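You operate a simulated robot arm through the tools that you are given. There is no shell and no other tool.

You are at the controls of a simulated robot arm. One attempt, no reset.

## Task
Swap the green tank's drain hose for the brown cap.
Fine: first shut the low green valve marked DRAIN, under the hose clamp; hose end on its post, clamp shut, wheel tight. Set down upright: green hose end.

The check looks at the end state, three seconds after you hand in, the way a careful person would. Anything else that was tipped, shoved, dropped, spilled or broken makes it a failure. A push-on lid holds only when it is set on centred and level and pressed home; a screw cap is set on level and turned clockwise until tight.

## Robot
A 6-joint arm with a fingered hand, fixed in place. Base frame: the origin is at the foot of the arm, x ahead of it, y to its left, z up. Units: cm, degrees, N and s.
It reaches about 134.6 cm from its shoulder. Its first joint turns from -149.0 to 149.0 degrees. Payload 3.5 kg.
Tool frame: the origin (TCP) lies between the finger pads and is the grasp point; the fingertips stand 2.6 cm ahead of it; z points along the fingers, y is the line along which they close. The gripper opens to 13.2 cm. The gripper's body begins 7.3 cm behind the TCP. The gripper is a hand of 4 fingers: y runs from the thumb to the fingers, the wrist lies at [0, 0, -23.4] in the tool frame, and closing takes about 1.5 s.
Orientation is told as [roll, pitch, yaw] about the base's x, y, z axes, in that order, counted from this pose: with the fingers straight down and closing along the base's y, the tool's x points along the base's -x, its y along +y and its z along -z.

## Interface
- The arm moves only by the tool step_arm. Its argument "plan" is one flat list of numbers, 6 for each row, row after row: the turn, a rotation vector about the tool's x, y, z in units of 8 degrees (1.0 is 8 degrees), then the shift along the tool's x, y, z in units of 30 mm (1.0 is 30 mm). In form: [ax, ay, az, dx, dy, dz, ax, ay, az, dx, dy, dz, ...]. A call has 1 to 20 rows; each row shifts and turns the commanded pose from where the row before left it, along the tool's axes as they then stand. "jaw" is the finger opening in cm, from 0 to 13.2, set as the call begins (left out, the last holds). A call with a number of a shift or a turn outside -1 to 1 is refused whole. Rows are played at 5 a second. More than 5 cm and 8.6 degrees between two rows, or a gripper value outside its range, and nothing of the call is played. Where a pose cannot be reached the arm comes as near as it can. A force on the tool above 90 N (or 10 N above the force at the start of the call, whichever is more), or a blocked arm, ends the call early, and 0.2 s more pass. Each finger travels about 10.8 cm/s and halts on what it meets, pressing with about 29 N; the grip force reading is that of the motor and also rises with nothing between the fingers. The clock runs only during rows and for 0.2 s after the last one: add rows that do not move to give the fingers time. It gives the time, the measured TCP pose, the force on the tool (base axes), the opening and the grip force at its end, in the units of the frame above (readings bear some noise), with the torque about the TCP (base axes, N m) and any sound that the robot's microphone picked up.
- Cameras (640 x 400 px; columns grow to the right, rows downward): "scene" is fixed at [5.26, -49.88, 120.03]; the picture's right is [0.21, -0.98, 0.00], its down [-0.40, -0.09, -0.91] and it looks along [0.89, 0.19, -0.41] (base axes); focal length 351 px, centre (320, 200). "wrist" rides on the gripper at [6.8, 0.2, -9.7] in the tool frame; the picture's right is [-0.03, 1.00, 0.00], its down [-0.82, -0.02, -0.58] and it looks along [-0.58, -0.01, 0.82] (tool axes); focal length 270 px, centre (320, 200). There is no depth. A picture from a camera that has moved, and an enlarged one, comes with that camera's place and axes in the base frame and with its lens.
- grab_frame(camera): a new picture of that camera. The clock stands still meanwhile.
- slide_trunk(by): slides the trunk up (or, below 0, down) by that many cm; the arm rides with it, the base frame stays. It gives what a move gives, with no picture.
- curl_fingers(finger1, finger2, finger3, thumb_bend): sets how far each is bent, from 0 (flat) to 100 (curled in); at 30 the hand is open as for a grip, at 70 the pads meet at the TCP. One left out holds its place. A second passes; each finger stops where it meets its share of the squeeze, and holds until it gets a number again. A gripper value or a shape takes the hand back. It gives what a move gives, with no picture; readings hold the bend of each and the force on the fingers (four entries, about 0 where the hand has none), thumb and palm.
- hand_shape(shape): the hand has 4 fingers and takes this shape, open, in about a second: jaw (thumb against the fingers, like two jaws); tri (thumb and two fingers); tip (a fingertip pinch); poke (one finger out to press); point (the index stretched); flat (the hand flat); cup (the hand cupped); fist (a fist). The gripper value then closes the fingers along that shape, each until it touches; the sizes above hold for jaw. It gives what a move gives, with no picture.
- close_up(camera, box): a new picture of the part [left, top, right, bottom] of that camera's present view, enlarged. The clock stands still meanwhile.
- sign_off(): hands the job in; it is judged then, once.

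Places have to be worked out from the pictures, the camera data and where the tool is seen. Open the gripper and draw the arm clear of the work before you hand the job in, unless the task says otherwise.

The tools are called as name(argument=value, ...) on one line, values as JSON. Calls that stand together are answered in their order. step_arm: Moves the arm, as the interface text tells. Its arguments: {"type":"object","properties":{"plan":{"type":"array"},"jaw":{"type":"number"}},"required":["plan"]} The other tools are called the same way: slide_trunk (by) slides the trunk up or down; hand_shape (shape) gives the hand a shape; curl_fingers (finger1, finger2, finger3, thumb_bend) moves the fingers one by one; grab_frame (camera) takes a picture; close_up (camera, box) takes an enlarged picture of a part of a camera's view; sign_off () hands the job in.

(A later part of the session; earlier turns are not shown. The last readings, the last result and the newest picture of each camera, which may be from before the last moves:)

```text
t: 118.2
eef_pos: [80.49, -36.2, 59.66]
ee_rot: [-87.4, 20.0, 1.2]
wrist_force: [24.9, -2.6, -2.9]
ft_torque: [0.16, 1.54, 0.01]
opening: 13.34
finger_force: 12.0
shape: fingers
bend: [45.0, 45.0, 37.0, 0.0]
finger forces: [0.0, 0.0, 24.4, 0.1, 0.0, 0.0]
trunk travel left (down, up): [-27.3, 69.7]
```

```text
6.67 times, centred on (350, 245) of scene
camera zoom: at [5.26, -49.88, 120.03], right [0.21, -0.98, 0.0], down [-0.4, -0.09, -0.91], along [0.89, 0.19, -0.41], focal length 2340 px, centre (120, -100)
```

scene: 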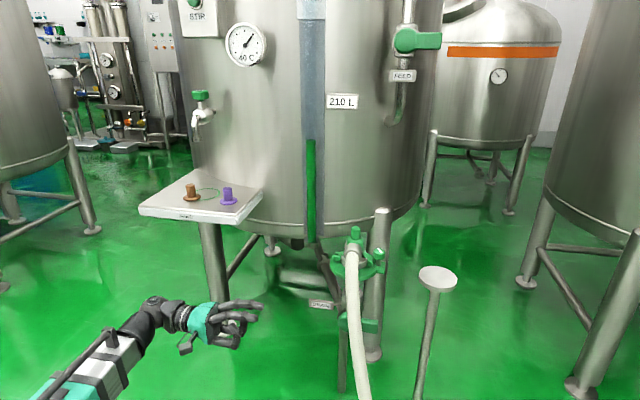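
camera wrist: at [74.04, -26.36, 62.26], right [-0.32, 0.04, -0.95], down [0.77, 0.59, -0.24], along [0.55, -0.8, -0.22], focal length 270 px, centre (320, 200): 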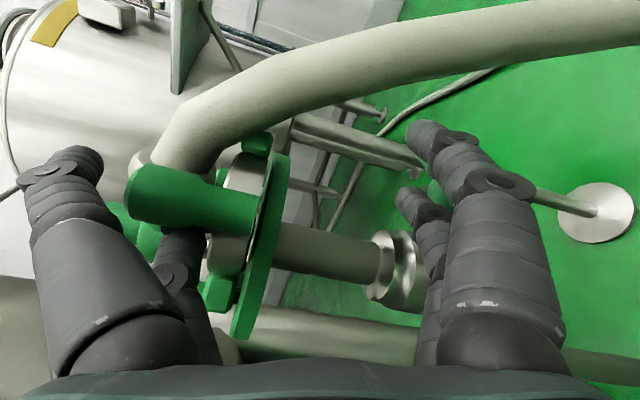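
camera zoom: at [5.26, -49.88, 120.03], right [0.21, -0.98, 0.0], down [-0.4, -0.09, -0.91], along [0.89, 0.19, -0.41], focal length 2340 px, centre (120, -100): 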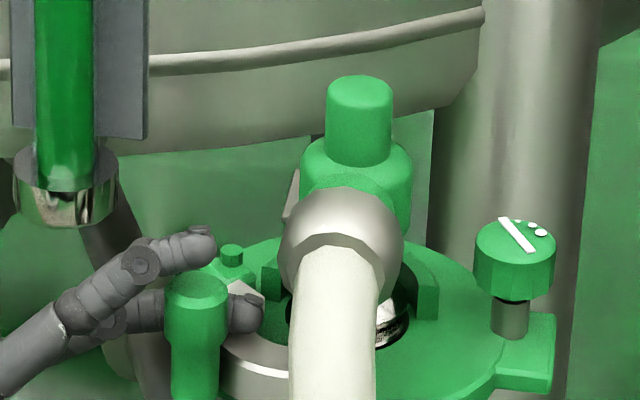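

The half-ring has swung about 50° and follows the finger. I keep dragging along its arc: +y with a little +x.

step_arm(plan=[0, 0, 0, 0, 0, -0.2, 0, 0, 0, -0.02, -0.008, -0.2, 0, 0, 0, -0.03, -0.011, -0.2, 0, 0, 0, -0.04, -0.014, -0.2, 0, 0, 0, -0.05, -0.018, -0.2, 0, 0, 0, -0.06, -0.02, -0.2])

grab_frame(camera="wrist")

close_up(camera="scene", box=[300, 215, 390, 283])

```text
t: 119.6
eef_pos: [81.17, -32.46, 59.8]
ee_rot: [-87.8, 20.0, 1.1]
wrist_force: [26.3, -17.3, -0.9]
ft_torque: [0.87, 1.43, -0.3]
opening: 13.36
finger_force: 12.8
shape: fingers
bend: [45.0, 45.0, 35.0, 0.0]
finger forces: [0.1, 0.0, 26.3, 0.0, 0.0, 0.1]
trunk travel left (down, up): [-27.3, 69.7]
```

```text
taken
camera wrist: at [74.66, -22.77, 62.32], right [-0.32, 0.03, -0.95], down [0.77, 0.59, -0.24], along [0.55, -0.81, -0.22], focal length 270 px, centre (320, 200)
```

wrist: 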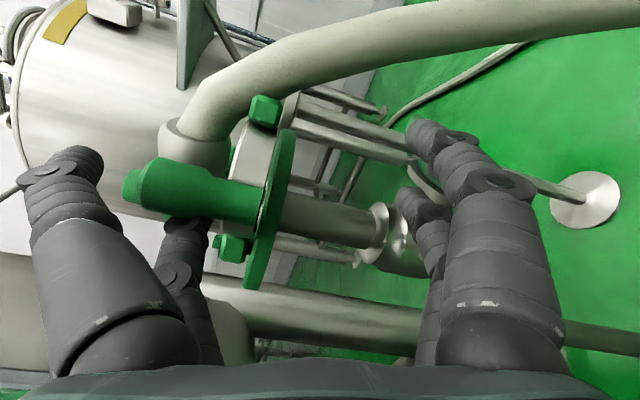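

```text
5.88 times, centred on (345, 249) of scene
camera zoom: at [5.26, -49.88, 120.03], right [0.21, -0.98, 0.0], down [-0.4, -0.09, -0.91], along [0.89, 0.19, -0.41], focal length 2064 px, centre (173, -88)
```

zoom: 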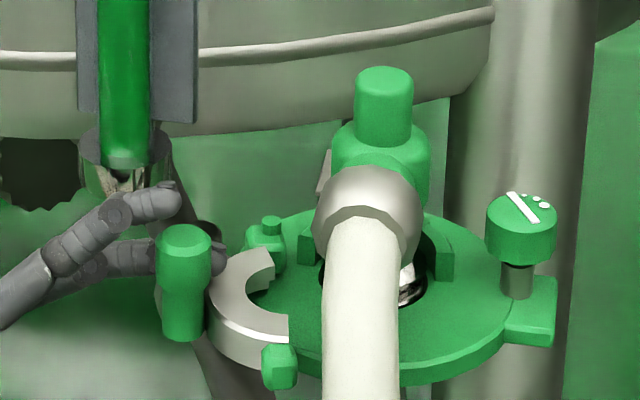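

The clamp's half-ring is now swung about 75-90° open with its handle at the left of the plate. I ease the finger off the handle (+x) and withdraw the hand in +y.

step_arm(plan=[0, 0, 0, -0.16, -0.057, 0, 0, 0, 0, -0.16, -0.057, 0, 0, 0, 0, 0, 0, -0.5, 0, 0, 0, 0, 0, -0.5, 0, 0, 0, 0, 0, -0.5, 0, 0, 0, 0, 0, -0.5, 0, 0, 0, 0, 0, -0.5, 0, 0, 0, 0, 0, -0.5, 0, 0, 0, 0, 0, -0.5])

grab_frame(camera="wrist")

close_up(camera="scene", box=[300, 215, 390, 283])

```text
t: 121.6
eef_pos: [81.83, -21.85, 59.74]
ee_rot: [-87.5, 19.9, 0.8]
wrist_force: [0.4, 0.4, 0.2]
ft_torque: [0.01, -0.01, 0.01]
opening: 13.34
finger_force: 0.1
shape: fingers
bend: [45.0, 45.0, 40.0, 0.0]
finger forces: [0.0, 0.0, 0.0, 0.0, 0.0, 0.0]
out of reach, approached as far as the arm can: row 7
trunk travel left (down, up): [-27.3, 69.7]
```

```text
taken
camera wrist: at [75.46, -12.17, 62.41], right [-0.32, 0.04, -0.95], down [0.77, 0.59, -0.24], along [0.55, -0.81, -0.22], focal length 270 px, centre (320, 200)
```

wrist: 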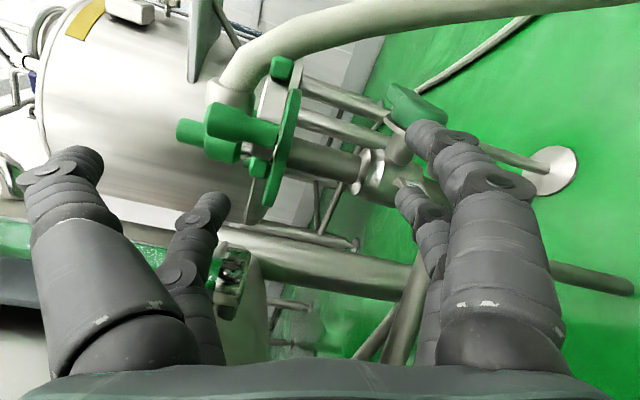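

```text
5.88 times, centred on (345, 249) of scene
camera zoom: at [5.26, -49.88, 120.03], right [0.21, -0.98, 0.0], down [-0.4, -0.09, -0.91], along [0.89, 0.19, -0.41], focal length 2064 px, centre (173, -88)
```

zoom: 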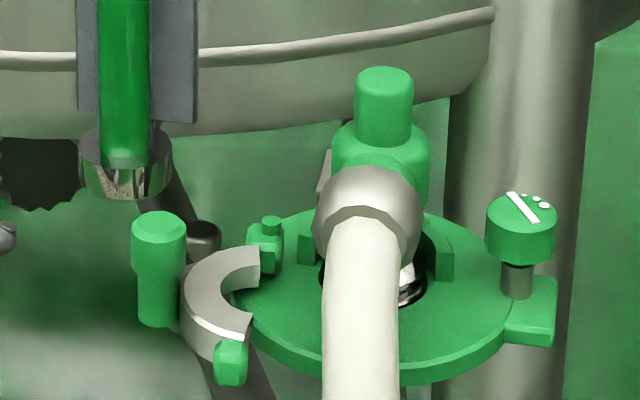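

The clamp is wide open and the hose end is free. I back the hand off to the front, raise the trunk, and turn the fingers down again to lift the hose end by its top handle.

step_arm(plan=[0, 0, 0, 0.895, 0.326, 0, 0, 0, 0, 0.895, 0.326, 0, 0, 0, 0, 0.895, 0.326, 0, 0, 0, 0, 0.895, 0.326, 0, 0, 0, 0, 0.895, 0.326, 0, 0, 0, 0, 0.895, 0.326, 0, 0, 0, 0, 0.895, 0.326, 0])

slide_trunk(by=40)

slide_trunk(by=6)

step_arm(plan=[0, 0, 0.833, 0, 0, 0, 0, 0, 0.833, 0, 0, 0, 0, 0, 0.833, 0, 0, 0, -1, 0, 0, 0, 0, 0, -1, 0, 0, 0, 0, 0, -1, 0, 0, 0, 0, 0, -1, 0, 0, 0, 0, 0, -1, 0, 0, 0, 0, 0, -1, 0, 0, 0, 0, 0, -1, 0, 0, 0, 0, 0, -1, 0, 0, 0, 0, 0, -1, 0, 0, 0, 0, 0, -1, 0, 0, 0, 0, 0, -1, 0, 0, 0, 0, 0])

hand_shape(shape="jaw")

```text
t: 123.2
eef_pos: [61.89, -21.94, 59.73]
ee_rot: [-87.5, 19.9, 0.9]
wrist_force: [-0.5, 0.0, -0.2]
ft_torque: [-0.02, 0.01, 0.0]
opening: 13.35
finger_force: 0.0
shape: fingers
bend: [45.0, 45.0, 40.0, 0.0]
finger forces: [0.1, 0.1, 0.0, 0.0, 0.0, 0.0]
out of reach, approached as far as the arm can: row 1
trunk travel left (down, up): [-27.3, 69.7]
```

```text
t: 127.0
eef_pos: [62.0, -21.85, 99.77]
ee_rot: [-87.3, 20.0, 0.8]
wrist_force: [0.2, 0.1, 0.1]
ft_torque: [0.02, 0.01, -0.03]
opening: 13.33
finger_force: 0.1
shape: fingers
bend: [45.0, 45.0, 40.0, 0.0]
finger forces: [0.0, 0.1, 0.0, 0.0, 0.0, 0.1]
trunk travel left (down, up): [-67.3, 29.7]
```

```text
t: 128.0
eef_pos: [61.96, -21.92, 105.73]
ee_rot: [-87.5, 20.0, 0.9]
wrist_force: [-0.6, 0.1, -0.2]
ft_torque: [0.02, -0.01, -0.03]
opening: 13.36
finger_force: 0.2
shape: fingers
bend: [45.0, 45.0, 40.0, 0.0]
finger forces: [0.0, 0.0, 0.0, 0.1, 0.0, 0.0]
trunk travel left (down, up): [-73.3, 23.7]
```

```text
t: 131.0
eef_pos: [61.93, -21.84, 83.48]
ee_rot: [0.6, 0.0, -0.1]
wrist_force: [-0.2, -0.1, 0.6]
ft_torque: [-0.01, -0.02, 0.01]
opening: 13.36
finger_force: 0.0
shape: fingers
bend: [45.0, 45.0, 40.0, 0.0]
finger forces: [0.0, 0.1, 0.0, 0.0, 0.0, 0.0]
out of reach, approached as far as the arm can: row 4, 5, 6, 7, 8, 9, 10, 11, 12, 13
trunk travel left (down, up): [-73.3, 23.7]
```

```text
t: 131.9
eef_pos: [61.87, -21.77, 83.35]
ee_rot: [0.5, 0.1, 0.1]
wrist_force: [-0.2, 0.7, 0.6]
ft_torque: [0.02, 0.05, 0.01]
opening: 13.19
finger_force: 0.0
shape: jaw
bend: [30.0, 30.0, 30.0, 30.0]
finger forces: [0.0, 0.1, 0.1, 0.1, 0.0, 0.0]
trunk travel left (down, up): [-73.3, 23.7]
```

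Fingers are down again and the jaw is open. I correct the small roll and move above the hose-end handle at about (90.7, -42) to centre on it.

step_arm(plan=[0.06, 0, 0, -0.96, -0.673, 0, 0, 0, 0, -0.96, -0.673, 0, 0, 0, 0, -0.96, -0.673, 0, 0, 0, 0, -0.96, -0.673, 0, 0, 0, 0, -0.96, -0.673, 0, 0, 0, 0, -0.96, -0.673, 0, 0, 0, 0, -0.96, -0.673, 0, 0, 0, 0, -0.96, -0.673, 0, 0, 0, 0, -0.96, -0.673, 0, 0, 0, 0, -0.96, -0.673, 0], jaw=8)

grab_frame(camera="wrist")

close_up(camera="scene", box=[300, 150, 420, 270])

```text
t: 134.1
eef_pos: [90.94, -42.18, 83.3]
ee_rot: [-0.2, -0.1, 0.0]
wrist_force: [-0.6, 0.5, -0.8]
ft_torque: [0.0, 0.0, 0.0]
opening: 8.04
finger_force: 0.0
shape: jaw
bend: [71.0, 71.0, 71.0, 70.0]
finger forces: [0.0, 0.1, 0.0, 0.1, 0.1, 0.1]
trunk travel left (down, up): [-73.3, 23.7]
```

```text
taken
camera wrist: at [84.12, -41.84, 93.1], right [0.03, 1.0, 0.0], down [0.82, -0.02, 0.58], along [0.58, -0.02, -0.82], focal length 270 px, centre (320, 200)
```

wrist: 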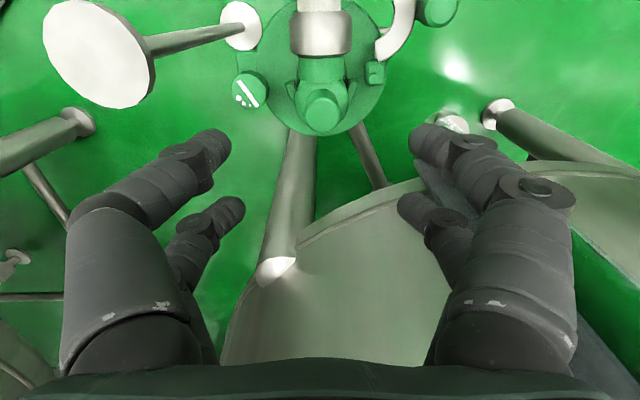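

```text
3.33 times, centred on (360, 210) of scene
camera zoom: at [5.26, -49.88, 120.03], right [0.21, -0.98, 0.0], down [-0.4, -0.09, -0.91], along [0.89, 0.19, -0.41], focal length 1170 px, centre (187, 167)
```

zoom: 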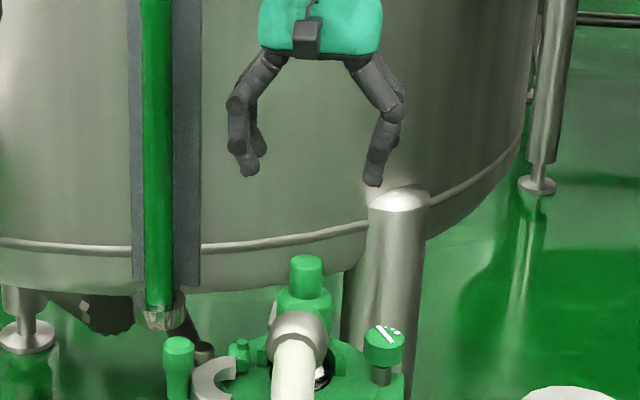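

The handle's top is at about (90.5, -41.8, 72), nearly under the tool. I shift 0.35 cm to centre and lower 10 cm so the open fingers surround the handle.

step_arm(plan=[0, 0, 0, 0.117, 0.117, 0])

slide_trunk(by=-9.5)

grab_frame(camera="wrist")

close_up(camera="scene", box=[310, 190, 410, 265])

```text
t: 134.5
eef_pos: [90.47, -41.73, 83.43]
ee_rot: [0.1, 0.0, -0.1]
wrist_force: [0.3, -0.3, -0.4]
ft_torque: [0.03, 0.03, 0.01]
opening: 8.02
finger_force: 0.1
shape: jaw
bend: [71.0, 71.0, 71.0, 70.0]
finger forces: [0.0, 0.1, 0.0, 0.0, 0.0, 0.0]
trunk travel left (down, up): [-73.3, 23.7]
```

```text
t: 135.8
eef_pos: [90.54, -41.74, 73.81]
ee_rot: [-0.1, 0.0, 0.0]
wrist_force: [-0.7, -0.9, 0.0]
ft_torque: [-0.01, 0.0, 0.01]
opening: 8.05
finger_force: 0.0
shape: jaw
bend: [71.0, 71.0, 71.0, 70.0]
finger forces: [0.0, 0.0, 0.0, 0.0, 0.1, 0.1]
trunk travel left (down, up): [-63.8, 33.2]
```

```text
taken
camera wrist: at [83.73, -41.47, 83.6], right [0.03, 1.0, 0.0], down [0.82, -0.02, 0.58], along [0.58, -0.02, -0.82], focal length 270 px, centre (320, 200)
```

wrist: 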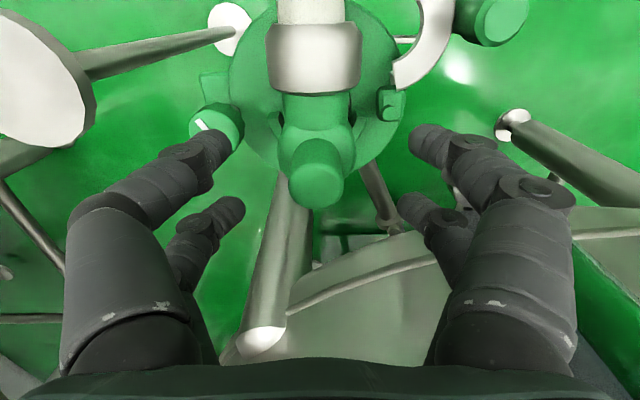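

```text
5.33 times, centred on (360, 228) of scene
camera zoom: at [5.26, -49.88, 120.03], right [0.21, -0.98, 0.0], down [-0.4, -0.09, -0.91], along [0.89, 0.19, -0.41], focal length 1872 px, centre (107, 53)
```

zoom: 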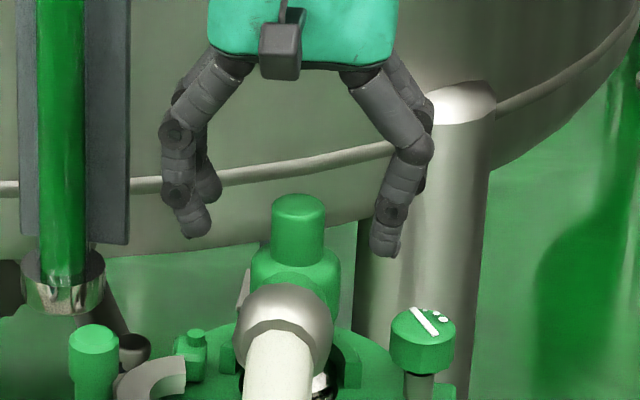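

The handle sits between the four fingertips, slightly to +x. I shift 0.3 cm in +x, lower 1.2 cm and close on it.

step_arm(plan=[0, 0, 0, -0.1, 0, 0])

slide_trunk(by=-1.2)

step_arm(plan=[0, 0, 0, 0, 0, 0, 0, 0, 0, 0, 0, 0, 0, 0, 0, 0, 0, 0, 0, 0, 0, 0, 0, 0, 0, 0, 0, 0, 0, 0, 0, 0, 0, 0, 0, 0, 0, 0, 0, 0, 0, 0, 0, 0, 0, 0, 0, 0], jaw=0)

grab_frame(camera="wrist")

close_up(camera="scene", box=[310, 190, 410, 265])

```text
t: 136.2
eef_pos: [90.78, -41.85, 73.94]
ee_rot: [-0.1, 0.0, -0.1]
wrist_force: [0.1, -0.2, -0.5]
ft_torque: [0.0, 0.0, -0.01]
opening: 8.04
finger_force: 0.1
shape: jaw
bend: [71.0, 71.0, 71.0, 70.0]
finger forces: [0.0, 0.0, 0.1, 0.0, 0.1, 0.1]
trunk travel left (down, up): [-63.8, 33.2]
```

```text
t: 136.8
eef_pos: [90.78, -41.78, 72.66]
ee_rot: [-0.1, 0.0, 0.0]
wrist_force: [-1.1, 0.7, -0.3]
ft_torque: [0.0, 0.02, -0.01]
opening: 8.05
finger_force: 0.1
shape: jaw
bend: [71.0, 71.0, 71.0, 70.0]
finger forces: [0.0, 0.1, 0.0, 0.0, 0.0, 0.1]
trunk travel left (down, up): [-62.6, 34.4]
```

```text
t: 138.6
eef_pos: [90.88, -41.94, 72.71]
ee_rot: [-0.1, 0.0, 0.0]
wrist_force: [0.3, -0.9, 0.3]
ft_torque: [0.02, -0.01, -0.01]
opening: 0.0
finger_force: 28.9
shape: jaw
bend: [70.0, 69.0, 70.0, 71.0]
finger forces: [0.0, 0.0, 0.1, 0.1, 0.1, 0.0]
trunk travel left (down, up): [-62.6, 34.4]
```

```text
taken
camera wrist: at [84.07, -41.52, 82.37], right [0.03, 1.0, 0.0], down [0.82, -0.02, 0.58], along [0.58, -0.02, -0.82], focal length 270 px, centre (320, 200)
```

wrist: 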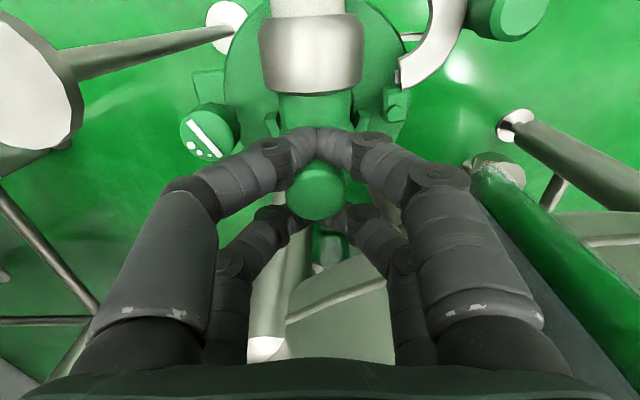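

```text
5.33 times, centred on (360, 228) of scene
camera zoom: at [5.26, -49.88, 120.03], right [0.21, -0.98, 0.0], down [-0.4, -0.09, -0.91], along [0.89, 0.19, -0.41], focal length 1872 px, centre (107, 53)
```

zoom: 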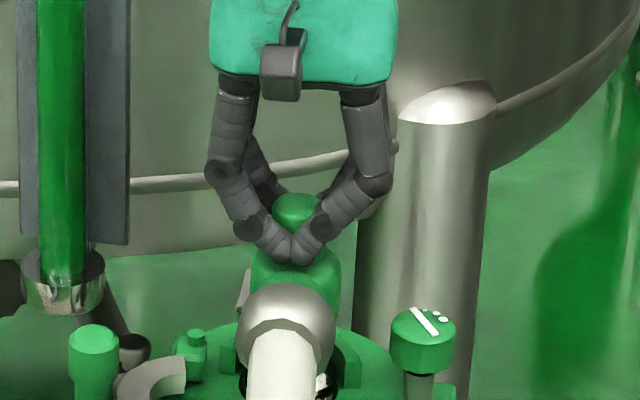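

The finger pairs closed in front of and behind the thin handle without touching it. The hub body below it is wider (about 4.6 cm), so I open, lower 2.7 cm and grip the hub body with all four fingers instead.

step_arm(plan=[0, 0, 0, 0, 0, 0, 0, 0, 0, 0, 0, 0, 0, 0, 0, 0, 0, 0, 0, 0, 0, 0, 0, 0, 0, 0, 0, 0, 0, 0], jaw=8)

slide_trunk(by=-2.7)

step_arm(plan=[0, 0, 0, 0, 0, 0, 0, 0, 0, 0, 0, 0, 0, 0, 0, 0, 0, 0, 0, 0, 0, 0, 0, 0, 0, 0, 0, 0, 0, 0, 0, 0, 0, 0, 0, 0], jaw=0)

grab_frame(camera="wrist")

close_up(camera="scene", box=[310, 190, 410, 265])

```text
t: 139.8
eef_pos: [90.98, -41.88, 72.72]
ee_rot: [-0.1, -0.1, 0.1]
wrist_force: [-0.5, -1.0, 0.7]
ft_torque: [0.04, -0.02, 0.02]
opening: 7.97
finger_force: 0.0
shape: jaw
bend: [71.0, 71.0, 71.0, 70.0]
finger forces: [0.0, 0.0, 0.0, 0.0, 0.0, 0.1]
trunk travel left (down, up): [-62.6, 34.4]
```

```text
t: 140.5
eef_pos: [90.84, -41.87, 69.88]
ee_rot: [-0.1, 0.1, 0.0]
wrist_force: [-1.1, 0.0, 0.1]
ft_torque: [-0.01, 0.01, -0.02]
opening: 7.95
finger_force: 0.0
shape: jaw
bend: [71.0, 71.0, 71.0, 70.0]
finger forces: [0.1, 0.0, 0.0, 0.0, 0.0, 0.0]
trunk travel left (down, up): [-59.9, 37.1]
```

```text
t: 141.9
eef_pos: [90.83, -41.7, 69.89]
ee_rot: [-0.2, 0.0, 0.1]
wrist_force: [-0.1, -0.1, 0.1]
ft_torque: [0.01, -0.06, -0.03]
opening: 2.85
finger_force: 29.1
shape: jaw
bend: [73.0, 73.0, 73.0, 70.0]
finger forces: [29.5, 25.2, 27.1, 0.1, 23.7, 0.0]
trunk travel left (down, up): [-59.9, 37.1]
```

```text
taken
camera wrist: at [84.07, -41.52, 79.67], right [0.03, 1.0, 0.0], down [0.82, -0.02, 0.58], along [0.58, -0.02, -0.82], focal length 270 px, centre (320, 200)
```

wrist: 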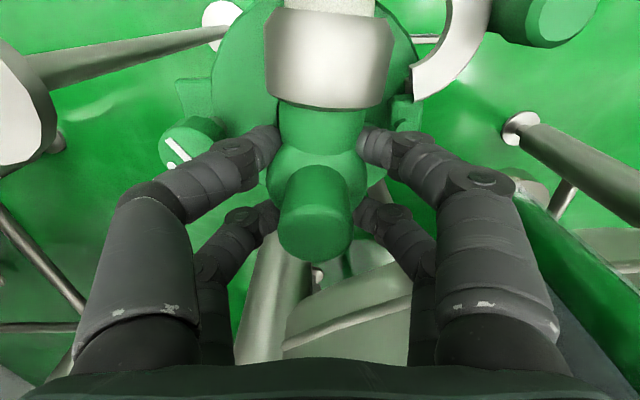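

```text
5.33 times, centred on (360, 228) of scene
camera zoom: at [5.26, -49.88, 120.03], right [0.21, -0.98, 0.0], down [-0.4, -0.09, -0.91], along [0.89, 0.19, -0.41], focal length 1872 px, centre (107, 53)
```

zoom: 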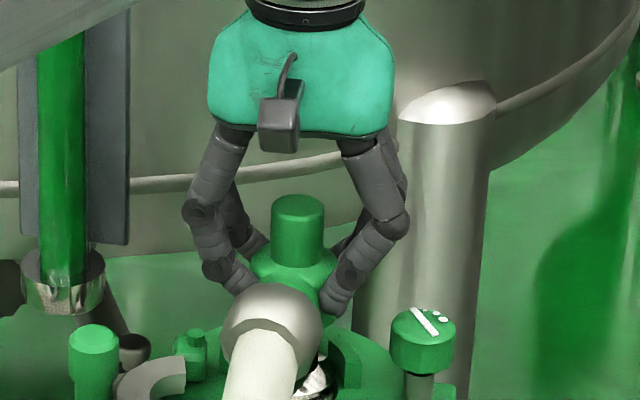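

All four fingers hold the hub firmly (about 25-29 N each). I lift gently by 1.5 cm and check that it comes free.

slide_trunk(by=1.5)

close_up(camera="scene", box=[310, 190, 410, 275])

```text
t: 142.5
eef_pos: [90.83, -41.83, 71.35]
ee_rot: [-0.1, 0.0, 0.0]
wrist_force: [0.2, 0.1, -3.4]
ft_torque: [0.01, 0.02, -0.01]
opening: 2.85
finger_force: 28.8
shape: jaw
bend: [73.0, 73.0, 73.0, 70.0]
finger forces: [29.5, 25.1, 27.2, 0.1, 23.6, 0.2]
trunk travel left (down, up): [-61.4, 35.6]
```

```text
4.71 times, centred on (360, 232) of scene
camera zoom: at [5.26, -49.88, 120.03], right [0.21, -0.98, 0.0], down [-0.4, -0.09, -0.91], along [0.89, 0.19, -0.41], focal length 1652 px, centre (132, 47)
```

zoom: 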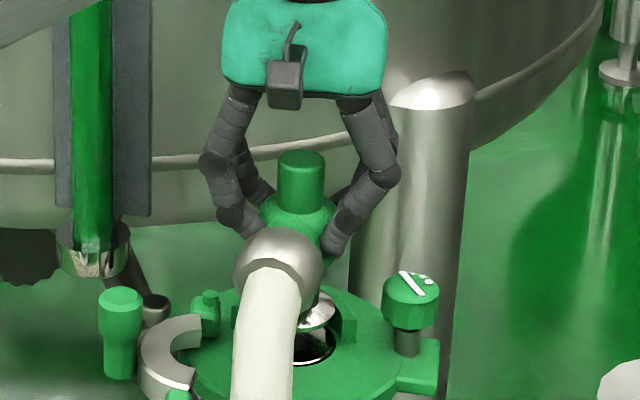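

The hose end came free (about 3 N of weight). I lift it 9 cm more and carry it over toward the post's disc near (87.5, -64.7).

slide_trunk(by=9)

step_arm(plan=[0, 0, 0, 0.08, -0.54, 0, 0, 0, 0, 0.08, -0.54, 0, 0, 0, 0, 0.08, -0.54, 0, 0, 0, 0, 0.08, -0.54, 0, 0, 0, 0, 0.08, -0.54, 0, 0, 0, 0, 0.08, -0.54, 0, 0, 0, 0, 0.08, -0.54, 0, 0, 0, 0, 0.08, -0.54, 0, 0, 0, 0, 0.08, -0.54, 0, 0, 0, 0, 0.08, -0.54, 0, 0, 0, 0, 0.08, -0.54, 0, 0, 0, 0, 0.08, -0.54, 0, 0, 0, 0, 0.08, -0.54, 0, 0, 0, 0, 0.08, -0.54, 0])

grab_frame(camera="wrist")

grab_frame(camera="scene")

close_up(camera="scene", box=[380, 180, 500, 310])

```text
t: 143.8
eef_pos: [90.88, -41.88, 80.52]
ee_rot: [0.0, 0.0, 0.0]
wrist_force: [-0.9, -0.6, -3.1]
ft_torque: [0.01, 0.01, 0.02]
opening: 2.83
finger_force: 28.9
shape: jaw
bend: [73.0, 73.0, 73.0, 70.0]
finger forces: [29.7, 25.1, 27.1, 0.0, 23.6, 0.0]
trunk travel left (down, up): [-70.4, 26.6]
```

```text
t: 146.8
eef_pos: [87.29, -64.74, 80.57]
ee_rot: [-0.1, 0.0, -0.1]
wrist_force: [0.8, 0.5, -3.1]
ft_torque: [0.0, -0.03, -0.01]
opening: 2.82
finger_force: 28.7
shape: jaw
bend: [73.0, 73.0, 73.0, 70.0]
finger forces: [30.4, 26.0, 27.7, 0.0, 24.3, 0.1]
trunk travel left (down, up): [-70.4, 26.6]
```

```text
taken
camera wrist: at [80.64, -64.35, 90.16], right [0.03, 1.0, 0.0], down [0.82, -0.02, 0.58], along [0.58, -0.02, -0.82], focal length 270 px, centre (320, 200)
```

wrist: 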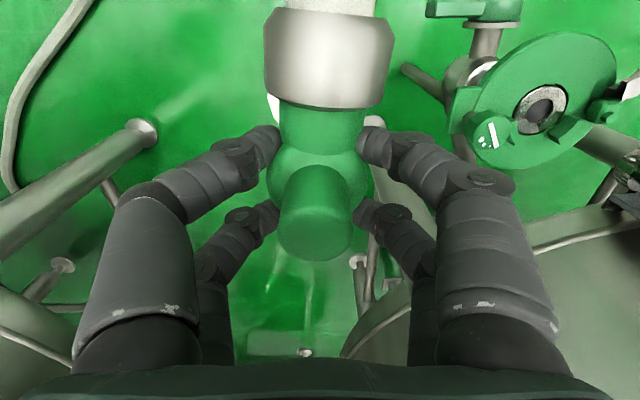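

```text
taken
```

scene: 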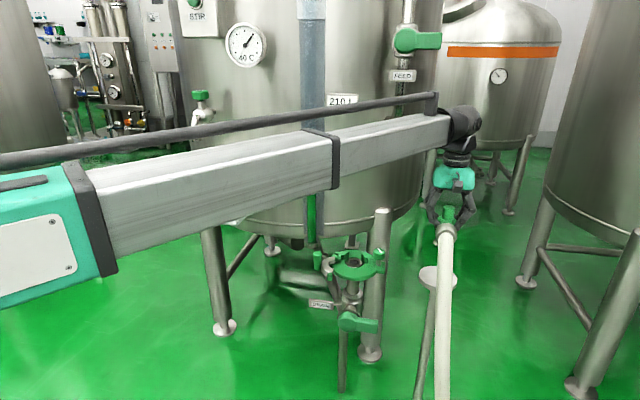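

```text
3.08 times, centred on (440, 245) of scene
camera zoom: at [5.26, -49.88, 120.03], right [0.21, -0.98, 0.0], down [-0.4, -0.09, -0.91], along [0.89, 0.19, -0.41], focal length 1080 px, centre (-49, 62)
```

zoom: 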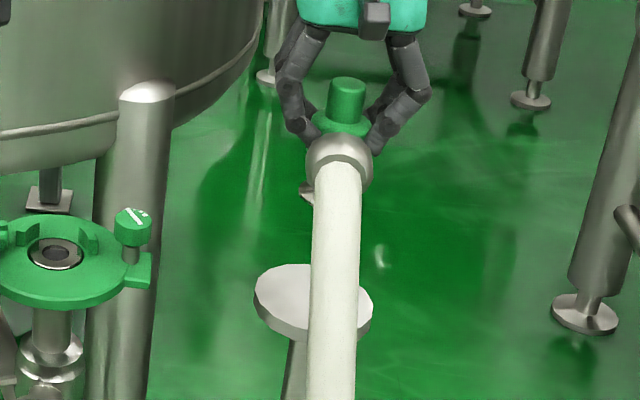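

From several views the post's disc is centred near (88.0, -64.2) with its top at about z 62.3. I centre the hose end over it and lower 9.5 cm to just above the disc.

step_arm(plan=[0, 0, 0, -0.125, 0.085, 0, 0, 0, 0, -0.125, 0.085, 0])

slide_trunk(by=-9)

close_up(camera="scene", box=[400, 220, 480, 300])

grab_frame(camera="wrist")

```text
t: 147.4
eef_pos: [88.25, -64.19, 80.44]
ee_rot: [-0.1, 0.1, -0.1]
wrist_force: [0.2, 0.1, -3.2]
ft_torque: [-0.01, -0.03, -0.01]
opening: 2.8
finger_force: 28.8
shape: jaw
bend: [73.0, 73.0, 73.0, 70.0]
finger forces: [30.4, 26.0, 27.6, 0.0, 24.3, 0.0]
trunk travel left (down, up): [-70.4, 26.6]
```

```text
t: 148.6
eef_pos: [88.27, -64.06, 71.49]
ee_rot: [0.0, 0.0, 0.0]
wrist_force: [0.5, 0.2, -2.3]
ft_torque: [0.0, 0.03, -0.01]
opening: 2.84
finger_force: 28.8
shape: jaw
bend: [73.0, 73.0, 73.0, 70.0]
finger forces: [30.5, 26.1, 27.8, 0.0, 24.4, 0.0]
trunk travel left (down, up): [-61.4, 35.6]
```

```text
5.00 times, centred on (440, 260) of scene
camera zoom: at [5.26, -49.88, 120.03], right [0.21, -0.98, 0.0], down [-0.4, -0.09, -0.91], along [0.89, 0.19, -0.41], focal length 1755 px, centre (-280, -100)
```

zoom: 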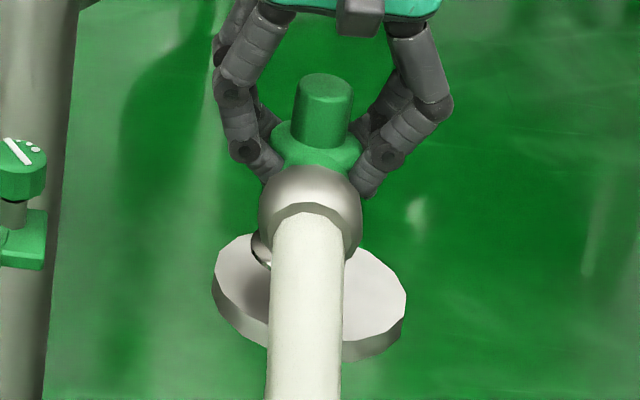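

```text
taken
camera wrist: at [81.43, -63.76, 81.17], right [0.03, 1.0, 0.0], down [0.82, -0.02, 0.58], along [0.58, -0.02, -0.82], focal length 270 px, centre (320, 200)
```

wrist: 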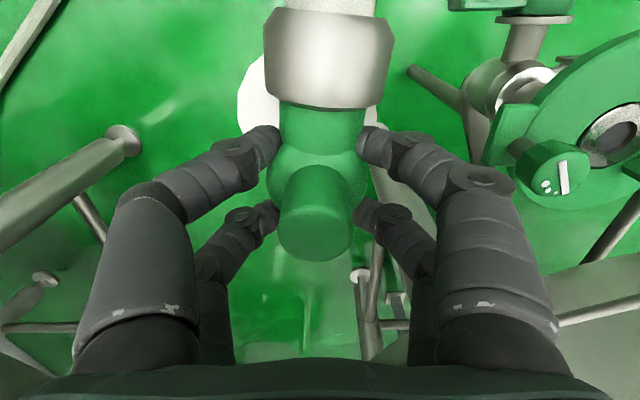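

The disc's centre lies about 0.65 cm further in -y and slightly toward -x from the hose end's axis. I correct that, then lower 1.5 cm and check the contact force.

step_arm(plan=[0, 0, 0, 0.07, -0.21, 0])

slide_trunk(by=-1.3)

close_up(camera="scene", box=[400, 220, 480, 300])

```text
t: 149.0
eef_pos: [88.0, -64.73, 71.47]
ee_rot: [-0.1, 0.1, 0.0]
wrist_force: [0.2, -0.5, -2.4]
ft_torque: [-0.02, -0.02, 0.03]
opening: 2.82
finger_force: 28.6
shape: jaw
bend: [73.0, 73.0, 73.0, 70.0]
finger forces: [30.6, 26.1, 27.7, 0.0, 24.4, 0.1]
trunk travel left (down, up): [-61.4, 35.6]
```

```text
t: 149.7
eef_pos: [88.0, -64.67, 70.22]
ee_rot: [-0.1, 0.0, -0.1]
wrist_force: [-0.1, 0.3, -3.1]
ft_torque: [0.03, -0.01, -0.04]
opening: 2.82
finger_force: 29.1
shape: jaw
bend: [73.0, 73.0, 73.0, 70.0]
finger forces: [30.5, 26.0, 27.7, 0.1, 24.4, 0.0]
trunk travel left (down, up): [-60.1, 36.9]
```

```text
5.00 times, centred on (440, 260) of scene
camera zoom: at [5.26, -49.88, 120.03], right [0.21, -0.98, 0.0], down [-0.4, -0.09, -0.91], along [0.89, 0.19, -0.41], focal length 1755 px, centre (-280, -100)
```

zoom: 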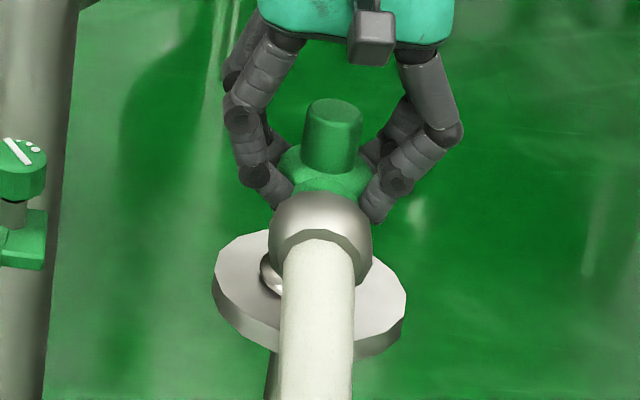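

Still hanging freely, the flange is just above the disc. I lower 0.6 cm.

slide_trunk(by=-0.6)

close_up(camera="scene", box=[410, 235, 470, 290])

```text
t: 150.2
eef_pos: [87.89, -64.66, 69.82]
ee_rot: [-0.3, -0.2, 0.0]
wrist_force: [4.8, -2.0, 22.6]
ft_torque: [-0.09, -0.05, 0.01]
opening: 2.86
finger_force: 29.1
shape: jaw
bend: [74.0, 73.0, 73.0, 70.0]
finger forces: [32.0, 30.5, 30.9, 0.1, 27.0, 0.0]
trunk travel left (down, up): [-59.5, 37.5]
```

```text
7.27 times, centred on (440, 262) of scene
camera zoom: at [5.26, -49.88, 120.03], right [0.21, -0.98, 0.0], down [-0.4, -0.09, -0.91], along [0.89, 0.19, -0.41], focal length 2552 px, centre (-553, -254)
```

zoom: 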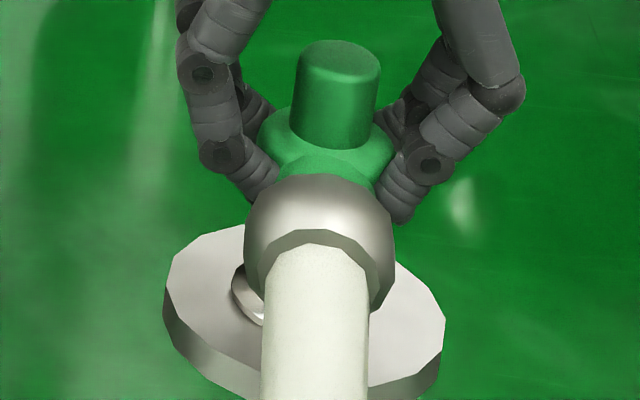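

It now sits on the disc (about 23 N pressing). I relieve it slightly, then open the fingers gently.

slide_trunk(by=0.15)

step_arm(plan=[0, 0, 0, 0, 0, 0, 0, 0, 0, 0, 0, 0, 0, 0, 0, 0, 0, 0, 0, 0, 0, 0, 0, 0, 0, 0, 0, 0, 0, 0], jaw=8)

close_up(camera="scene", box=[400, 220, 480, 300])

grab_frame(camera="wrist")

```text
t: 150.7
eef_pos: [87.97, -64.69, 69.98]
ee_rot: [-0.1, -0.1, 0.0]
wrist_force: [4.6, -2.4, 14.4]
ft_torque: [-0.13, -0.09, -0.03]
opening: 2.87
finger_force: 29.3
shape: jaw
bend: [73.0, 73.0, 73.0, 70.0]
finger forces: [32.2, 29.6, 30.7, 0.0, 26.3, 0.0]
trunk travel left (down, up): [-59.6, 37.4]
```

```text
t: 151.9
eef_pos: [87.93, -64.62, 69.77]
ee_rot: [-0.1, -0.1, 0.1]
wrist_force: [0.2, -0.5, 0.3]
ft_torque: [0.0, 0.03, -0.03]
opening: 7.95
finger_force: 0.0
shape: jaw
bend: [71.0, 71.0, 71.0, 70.0]
finger forces: [0.1, 0.0, 0.0, 0.0, 0.0, 0.0]
trunk travel left (down, up): [-59.6, 37.4]
```

```text
5.00 times, centred on (440, 260) of scene
camera zoom: at [5.26, -49.88, 120.03], right [0.21, -0.98, 0.0], down [-0.4, -0.09, -0.91], along [0.89, 0.19, -0.41], focal length 1755 px, centre (-280, -100)
```

zoom: 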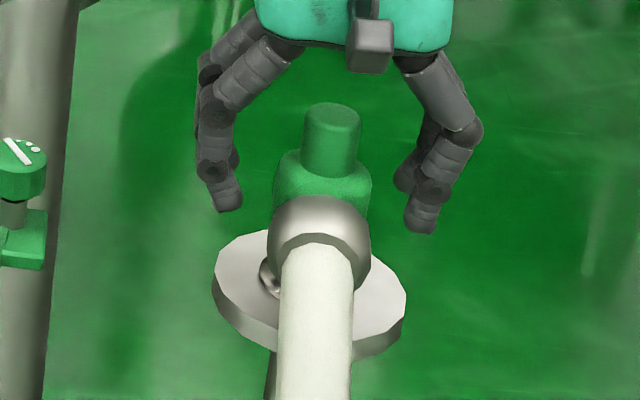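

```text
taken
camera wrist: at [81.19, -64.39, 79.44], right [0.03, 1.0, 0.0], down [0.82, -0.02, 0.58], along [0.58, -0.02, -0.82], focal length 270 px, centre (320, 200)
```

wrist: 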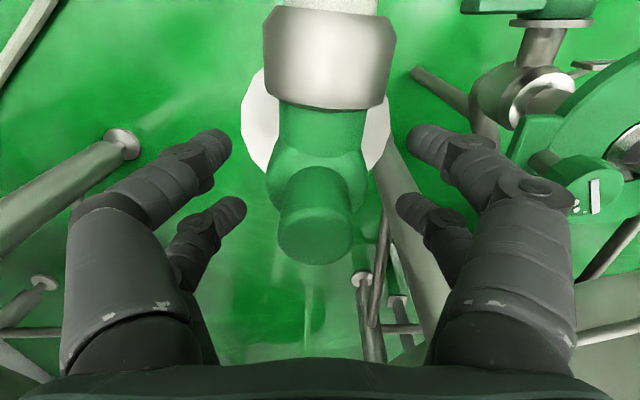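

The hose end stands upright and centred on its post's disc. I raise the hand straight up, clear of its handle, and zoom on the tray and the tap above it to plan fetching the brown cap.

slide_trunk(by=24)

close_up(camera="scene", box=[130, 70, 280, 230])

close_up(camera="scene", box=[300, 220, 480, 320])

```text
t: 154.4
eef_pos: [88.05, -64.75, 93.68]
ee_rot: [-0.1, 0.0, 0.1]
wrist_force: [-1.0, 0.8, -0.2]
ft_torque: [0.03, -0.02, -0.02]
opening: 7.92
finger_force: 0.0
shape: jaw
bend: [71.0, 71.0, 71.0, 70.0]
finger forces: [0.1, 0.0, 0.0, 0.1, 0.1, 0.0]
trunk travel left (down, up): [-83.6, 13.4]
```

```text
2.50 times, centred on (205, 150) of scene
camera zoom: at [5.26, -49.88, 120.03], right [0.21, -0.98, 0.0], down [-0.4, -0.09, -0.91], along [0.89, 0.19, -0.41], focal length 877 px, centre (608, 325)
```

zoom: 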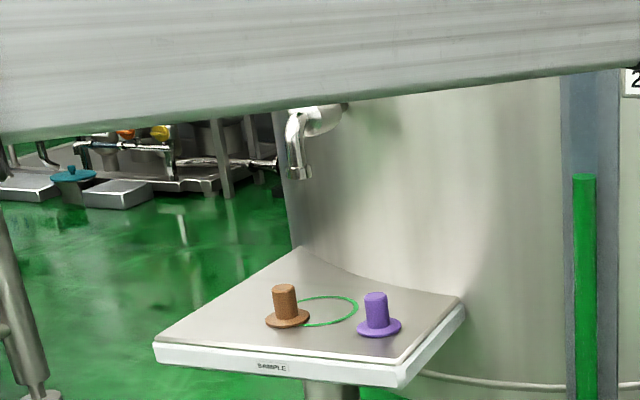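

```text
3.56 times, centred on (390, 270) of scene
camera zoom: at [5.26, -49.88, 120.03], right [0.21, -0.98, 0.0], down [-0.4, -0.09, -0.91], along [0.89, 0.19, -0.41], focal length 1248 px, centre (71, -49)
```

zoom: 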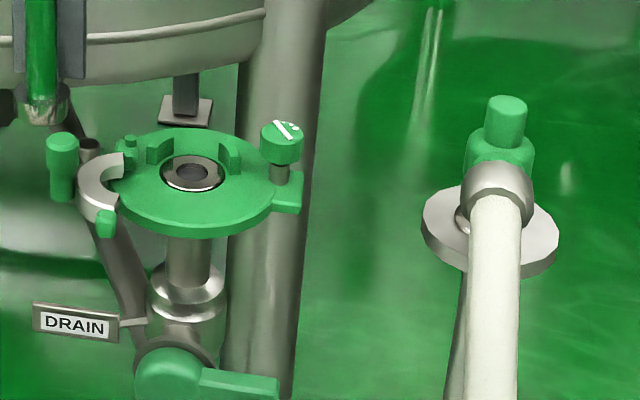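

The hose end stands upright on the post, and the ferrule is clear at about (90.0, -41.7). The brown cap is near (86.6, 4.8) with the sample tap's spout hanging behind it, so I'll approach with the hand tilted 30° (leaning back toward the robot); first I travel over there at a safe height.

step_arm(plan=[0, 0, 0, 0.6, 0.9, 0, 0, 0, 0, 0.6, 0.9, 0, 0, 0, 0, 0.6, 0.9, 0, 0, 0, 0, 0.6, 0.9, 0, 0, 0, 0, 0.6, 0.9, 0, 0, 0, 0, 0.6, 0.9, 0, 0, 0, 0, 0.6, 0.9, 0, 0, 0, 0, 0.6, 0.9, 0, 0, 0, 0, 0.6, 0.9, 0, 0, 0, 0, 0.6, 0.9, 0, 0, 0, 0, 0.6, 0.9, 0, 0, 0, 0, 0.6, 0.9, 0, 0, 0, 0, 0.6, 0.9, 0, 0, 0, 0, 0.6, 0.9, 0, 0, 0, 0, 0.6, 0.9, 0, 0, 0, 0, 0.6, 0.9, 0, 0, 0, 0, 0, 0.9, 0, 0, 0, 0, 0, 0.9, 0, 0, 0, 0, 0, 0.9, 0, 0, 0, 0, 0, 0.9, 0])

step_arm(plan=[0, 0, 0, 0, 0.9, 0, 0, 0, 0, 0, 0.9, 0, 0, 0, 0, 0, 0.9, 0, 0, 0, 0, 0, 0.9, 0, 0, 0, 0, 0, 0.9, 0, 0, -0.94, 0, 0, 0, 0, 0, -0.94, 0, 0, 0, 0, 0, -0.94, 0, 0, 0, 0, 0, -0.94, 0, 0, 0, 0])

curl_fingers(finger1=48, finger2=0, finger3=0, thumb_bend=48)

grab_frame(camera="wrist")

grab_frame(camera="scene")

```text
t: 158.6
eef_pos: [59.15, -10.56, 93.79]
ee_rot: [0.0, 0.0, -0.1]
wrist_force: [0.2, 0.2, 0.2]
ft_torque: [0.02, -0.02, 0.01]
opening: 7.95
finger_force: 0.0
shape: jaw
bend: [71.0, 71.0, 71.0, 70.0]
finger forces: [0.0, 0.1, 0.0, 0.0, 0.0, 0.0]
trunk travel left (down, up): [-83.6, 13.4]
```

```text
t: 160.6
eef_pos: [65.42, 3.29, 96.79]
ee_rot: [-0.1, -30.0, 0.1]
wrist_force: [0.3, -0.1, 0.1]
ft_torque: [-0.01, 0.0, 0.01]
opening: 7.95
finger_force: 0.0
shape: jaw
bend: [71.0, 71.0, 71.0, 70.0]
finger forces: [0.0, 0.0, 0.0, 0.1, 0.0, 0.0]
out of reach, approached as far as the arm can: row 6, 7, 8, 9
trunk travel left (down, up): [-83.6, 13.4]
```

```text
t: 161.6
eef_pos: [65.5, 3.21, 96.8]
ee_rot: [-0.2, -29.8, -0.1]
wrist_force: [-0.9, 0.0, 0.3]
ft_torque: [0.0, 0.02, 0.02]
opening: 7.25
finger_force: 0.0
shape: fingers
bend: [48.0, 0.0, 0.0, 48.0]
finger forces: [0.0, 0.1, 0.0, 0.1, 0.1, 0.0]
trunk travel left (down, up): [-83.6, 13.4]
```

```text
taken
camera wrist: at [54.65, 3.58, 101.85], right [0.02, 1.0, 0.01], down [0.42, -0.02, 0.91], along [0.91, -0.02, -0.42], focal length 270 px, centre (320, 200)
```

wrist: 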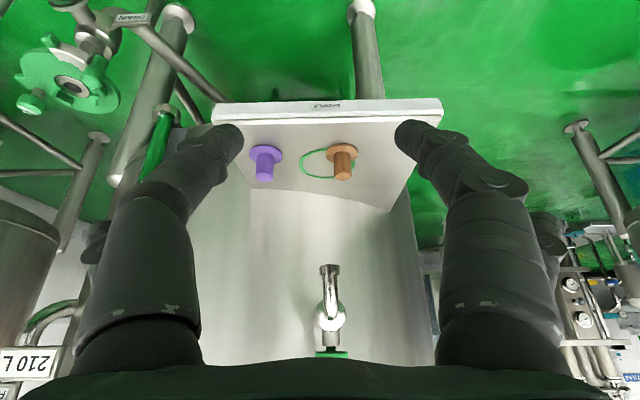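

```text
taken
```

scene: 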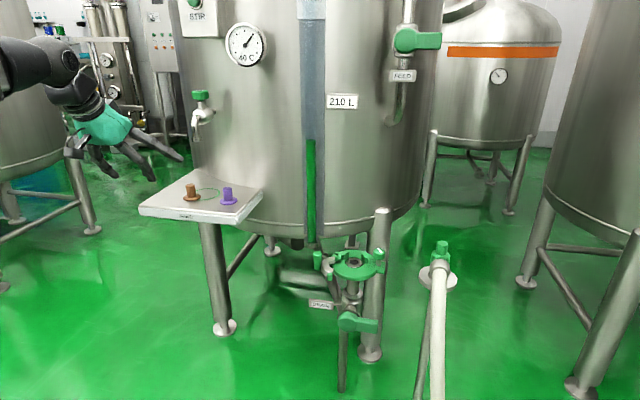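

The brown cap is in view between the fingers. I zoom in on it for a precise fix.

close_up(camera="wrist", box=[240, 90, 420, 210])

close_up(camera="scene", box=[160, 165, 250, 225])

close_up(camera="wrist", box=[260, 230, 400, 380])

```text
3.33 times, centred on (330, 150) of wrist
camera zoom: at [54.65, 3.58, 101.85], right [0.02, 1.0, 0.01], down [0.42, -0.02, 0.91], along [0.91, -0.02, -0.42], focal length 901 px, centre (287, 367)
```

zoom: 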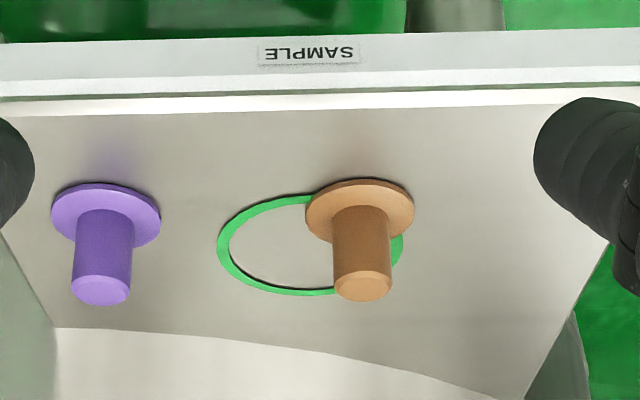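

```text
6.67 times, centred on (205, 195) of scene
camera zoom: at [5.26, -49.88, 120.03], right [0.21, -0.98, 0.0], down [-0.4, -0.09, -0.91], along [0.89, 0.19, -0.41], focal length 2340 px, centre (1087, 233)
```

zoom: 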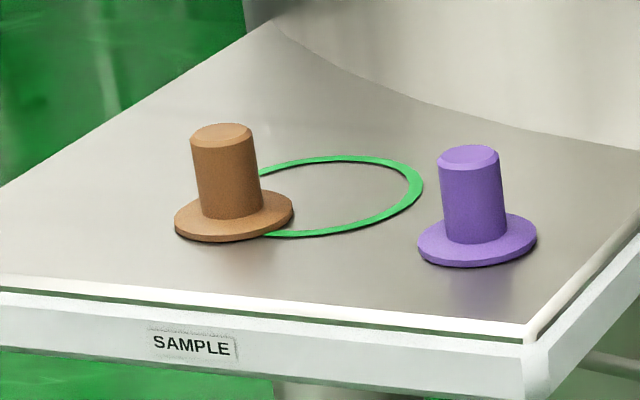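

```text
2.67 times, centred on (330, 305) of wrist
camera zoom: at [54.65, 3.58, 101.85], right [0.02, 1.0, 0.01], down [0.42, -0.02, 0.91], along [0.91, -0.02, -0.42], focal length 721 px, centre (293, -80)
```

zoom: 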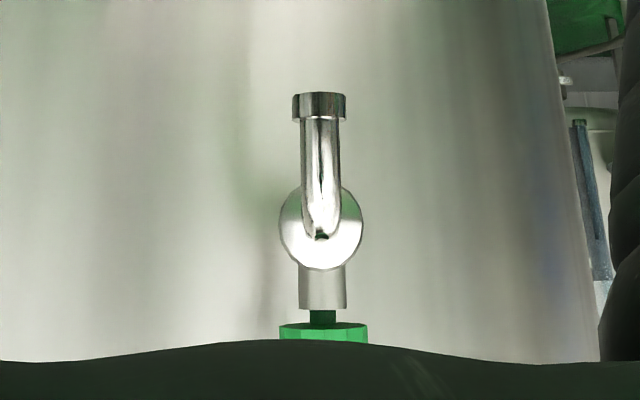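

The brown cap's axis is at about (89.7, 6.65), flange on the tray at z 78, top at z 82.1; the tap's spout ends at about z 95, clear of a tilted hand. I lower the trunk 12 cm here and advance most of the way with the thumb and finger1 straddling the cap's line.

slide_trunk(by=-12)

step_arm(plan=[0, 0, 0, -0.803, 0.126, 0.461, 0, 0, 0, -0.803, 0.126, 0.461, 0, 0, 0, -0.803, 0.126, 0.461, 0, 0, 0, -0.803, 0.126, 0.461, 0, 0, 0, -0.803, 0.126, 0.461, 0, 0, 0, -0.803, 0.126, 0.461])

grab_frame(camera="wrist")

close_up(camera="scene", box=[130, 100, 270, 220])

```text
t: 163.1
eef_pos: [65.41, 3.21, 84.91]
ee_rot: [-0.1, -29.9, 0.0]
wrist_force: [1.8, 0.3, 0.4]
ft_torque: [-0.01, -0.04, 0.03]
opening: 7.21
finger_force: 0.1
shape: fingers
bend: [48.0, 0.0, 0.0, 48.0]
finger forces: [0.0, 0.0, 0.0, 0.0, 0.0, 0.0]
trunk travel left (down, up): [-71.6, 25.4]
```

```text
t: 164.5
eef_pos: [82.09, 5.53, 84.95]
ee_rot: [-0.2, -30.0, 0.1]
wrist_force: [0.0, -0.5, -0.6]
ft_torque: [-0.01, -0.02, -0.03]
opening: 7.2
finger_force: 0.0
shape: fingers
bend: [48.0, 0.0, 0.0, 48.0]
finger forces: [0.0, 0.0, 0.0, 0.0, 0.1, 0.0]
trunk travel left (down, up): [-71.6, 25.4]
```

```text
taken
camera wrist: at [71.41, 5.86, 89.86], right [0.02, 1.0, 0.01], down [0.42, -0.02, 0.91], along [0.91, -0.02, -0.42], focal length 270 px, centre (320, 200)
```

wrist: 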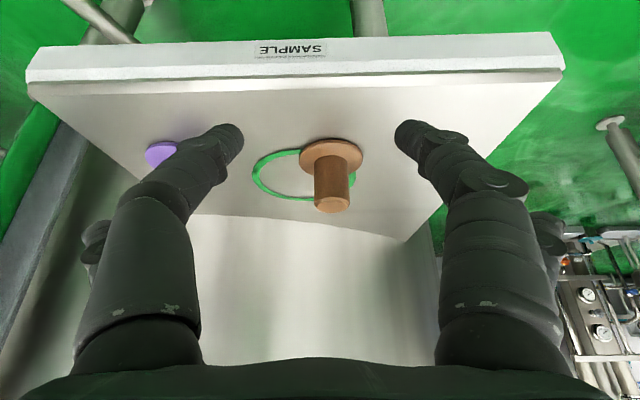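

```text
3.33 times, centred on (200, 160) of scene
camera zoom: at [5.26, -49.88, 120.03], right [0.21, -0.98, 0.0], down [-0.4, -0.09, -0.91], along [0.89, 0.19, -0.41], focal length 1170 px, centre (720, 333)
```

zoom: 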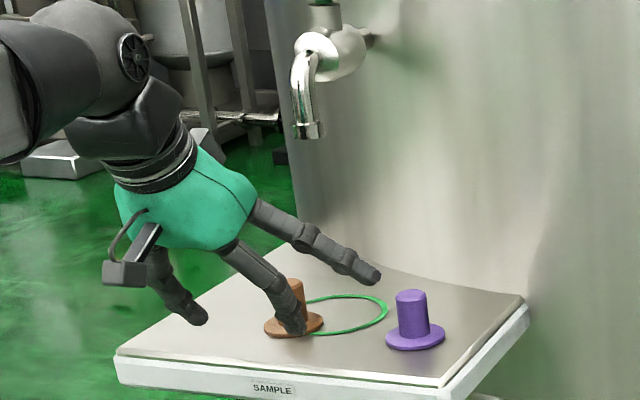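

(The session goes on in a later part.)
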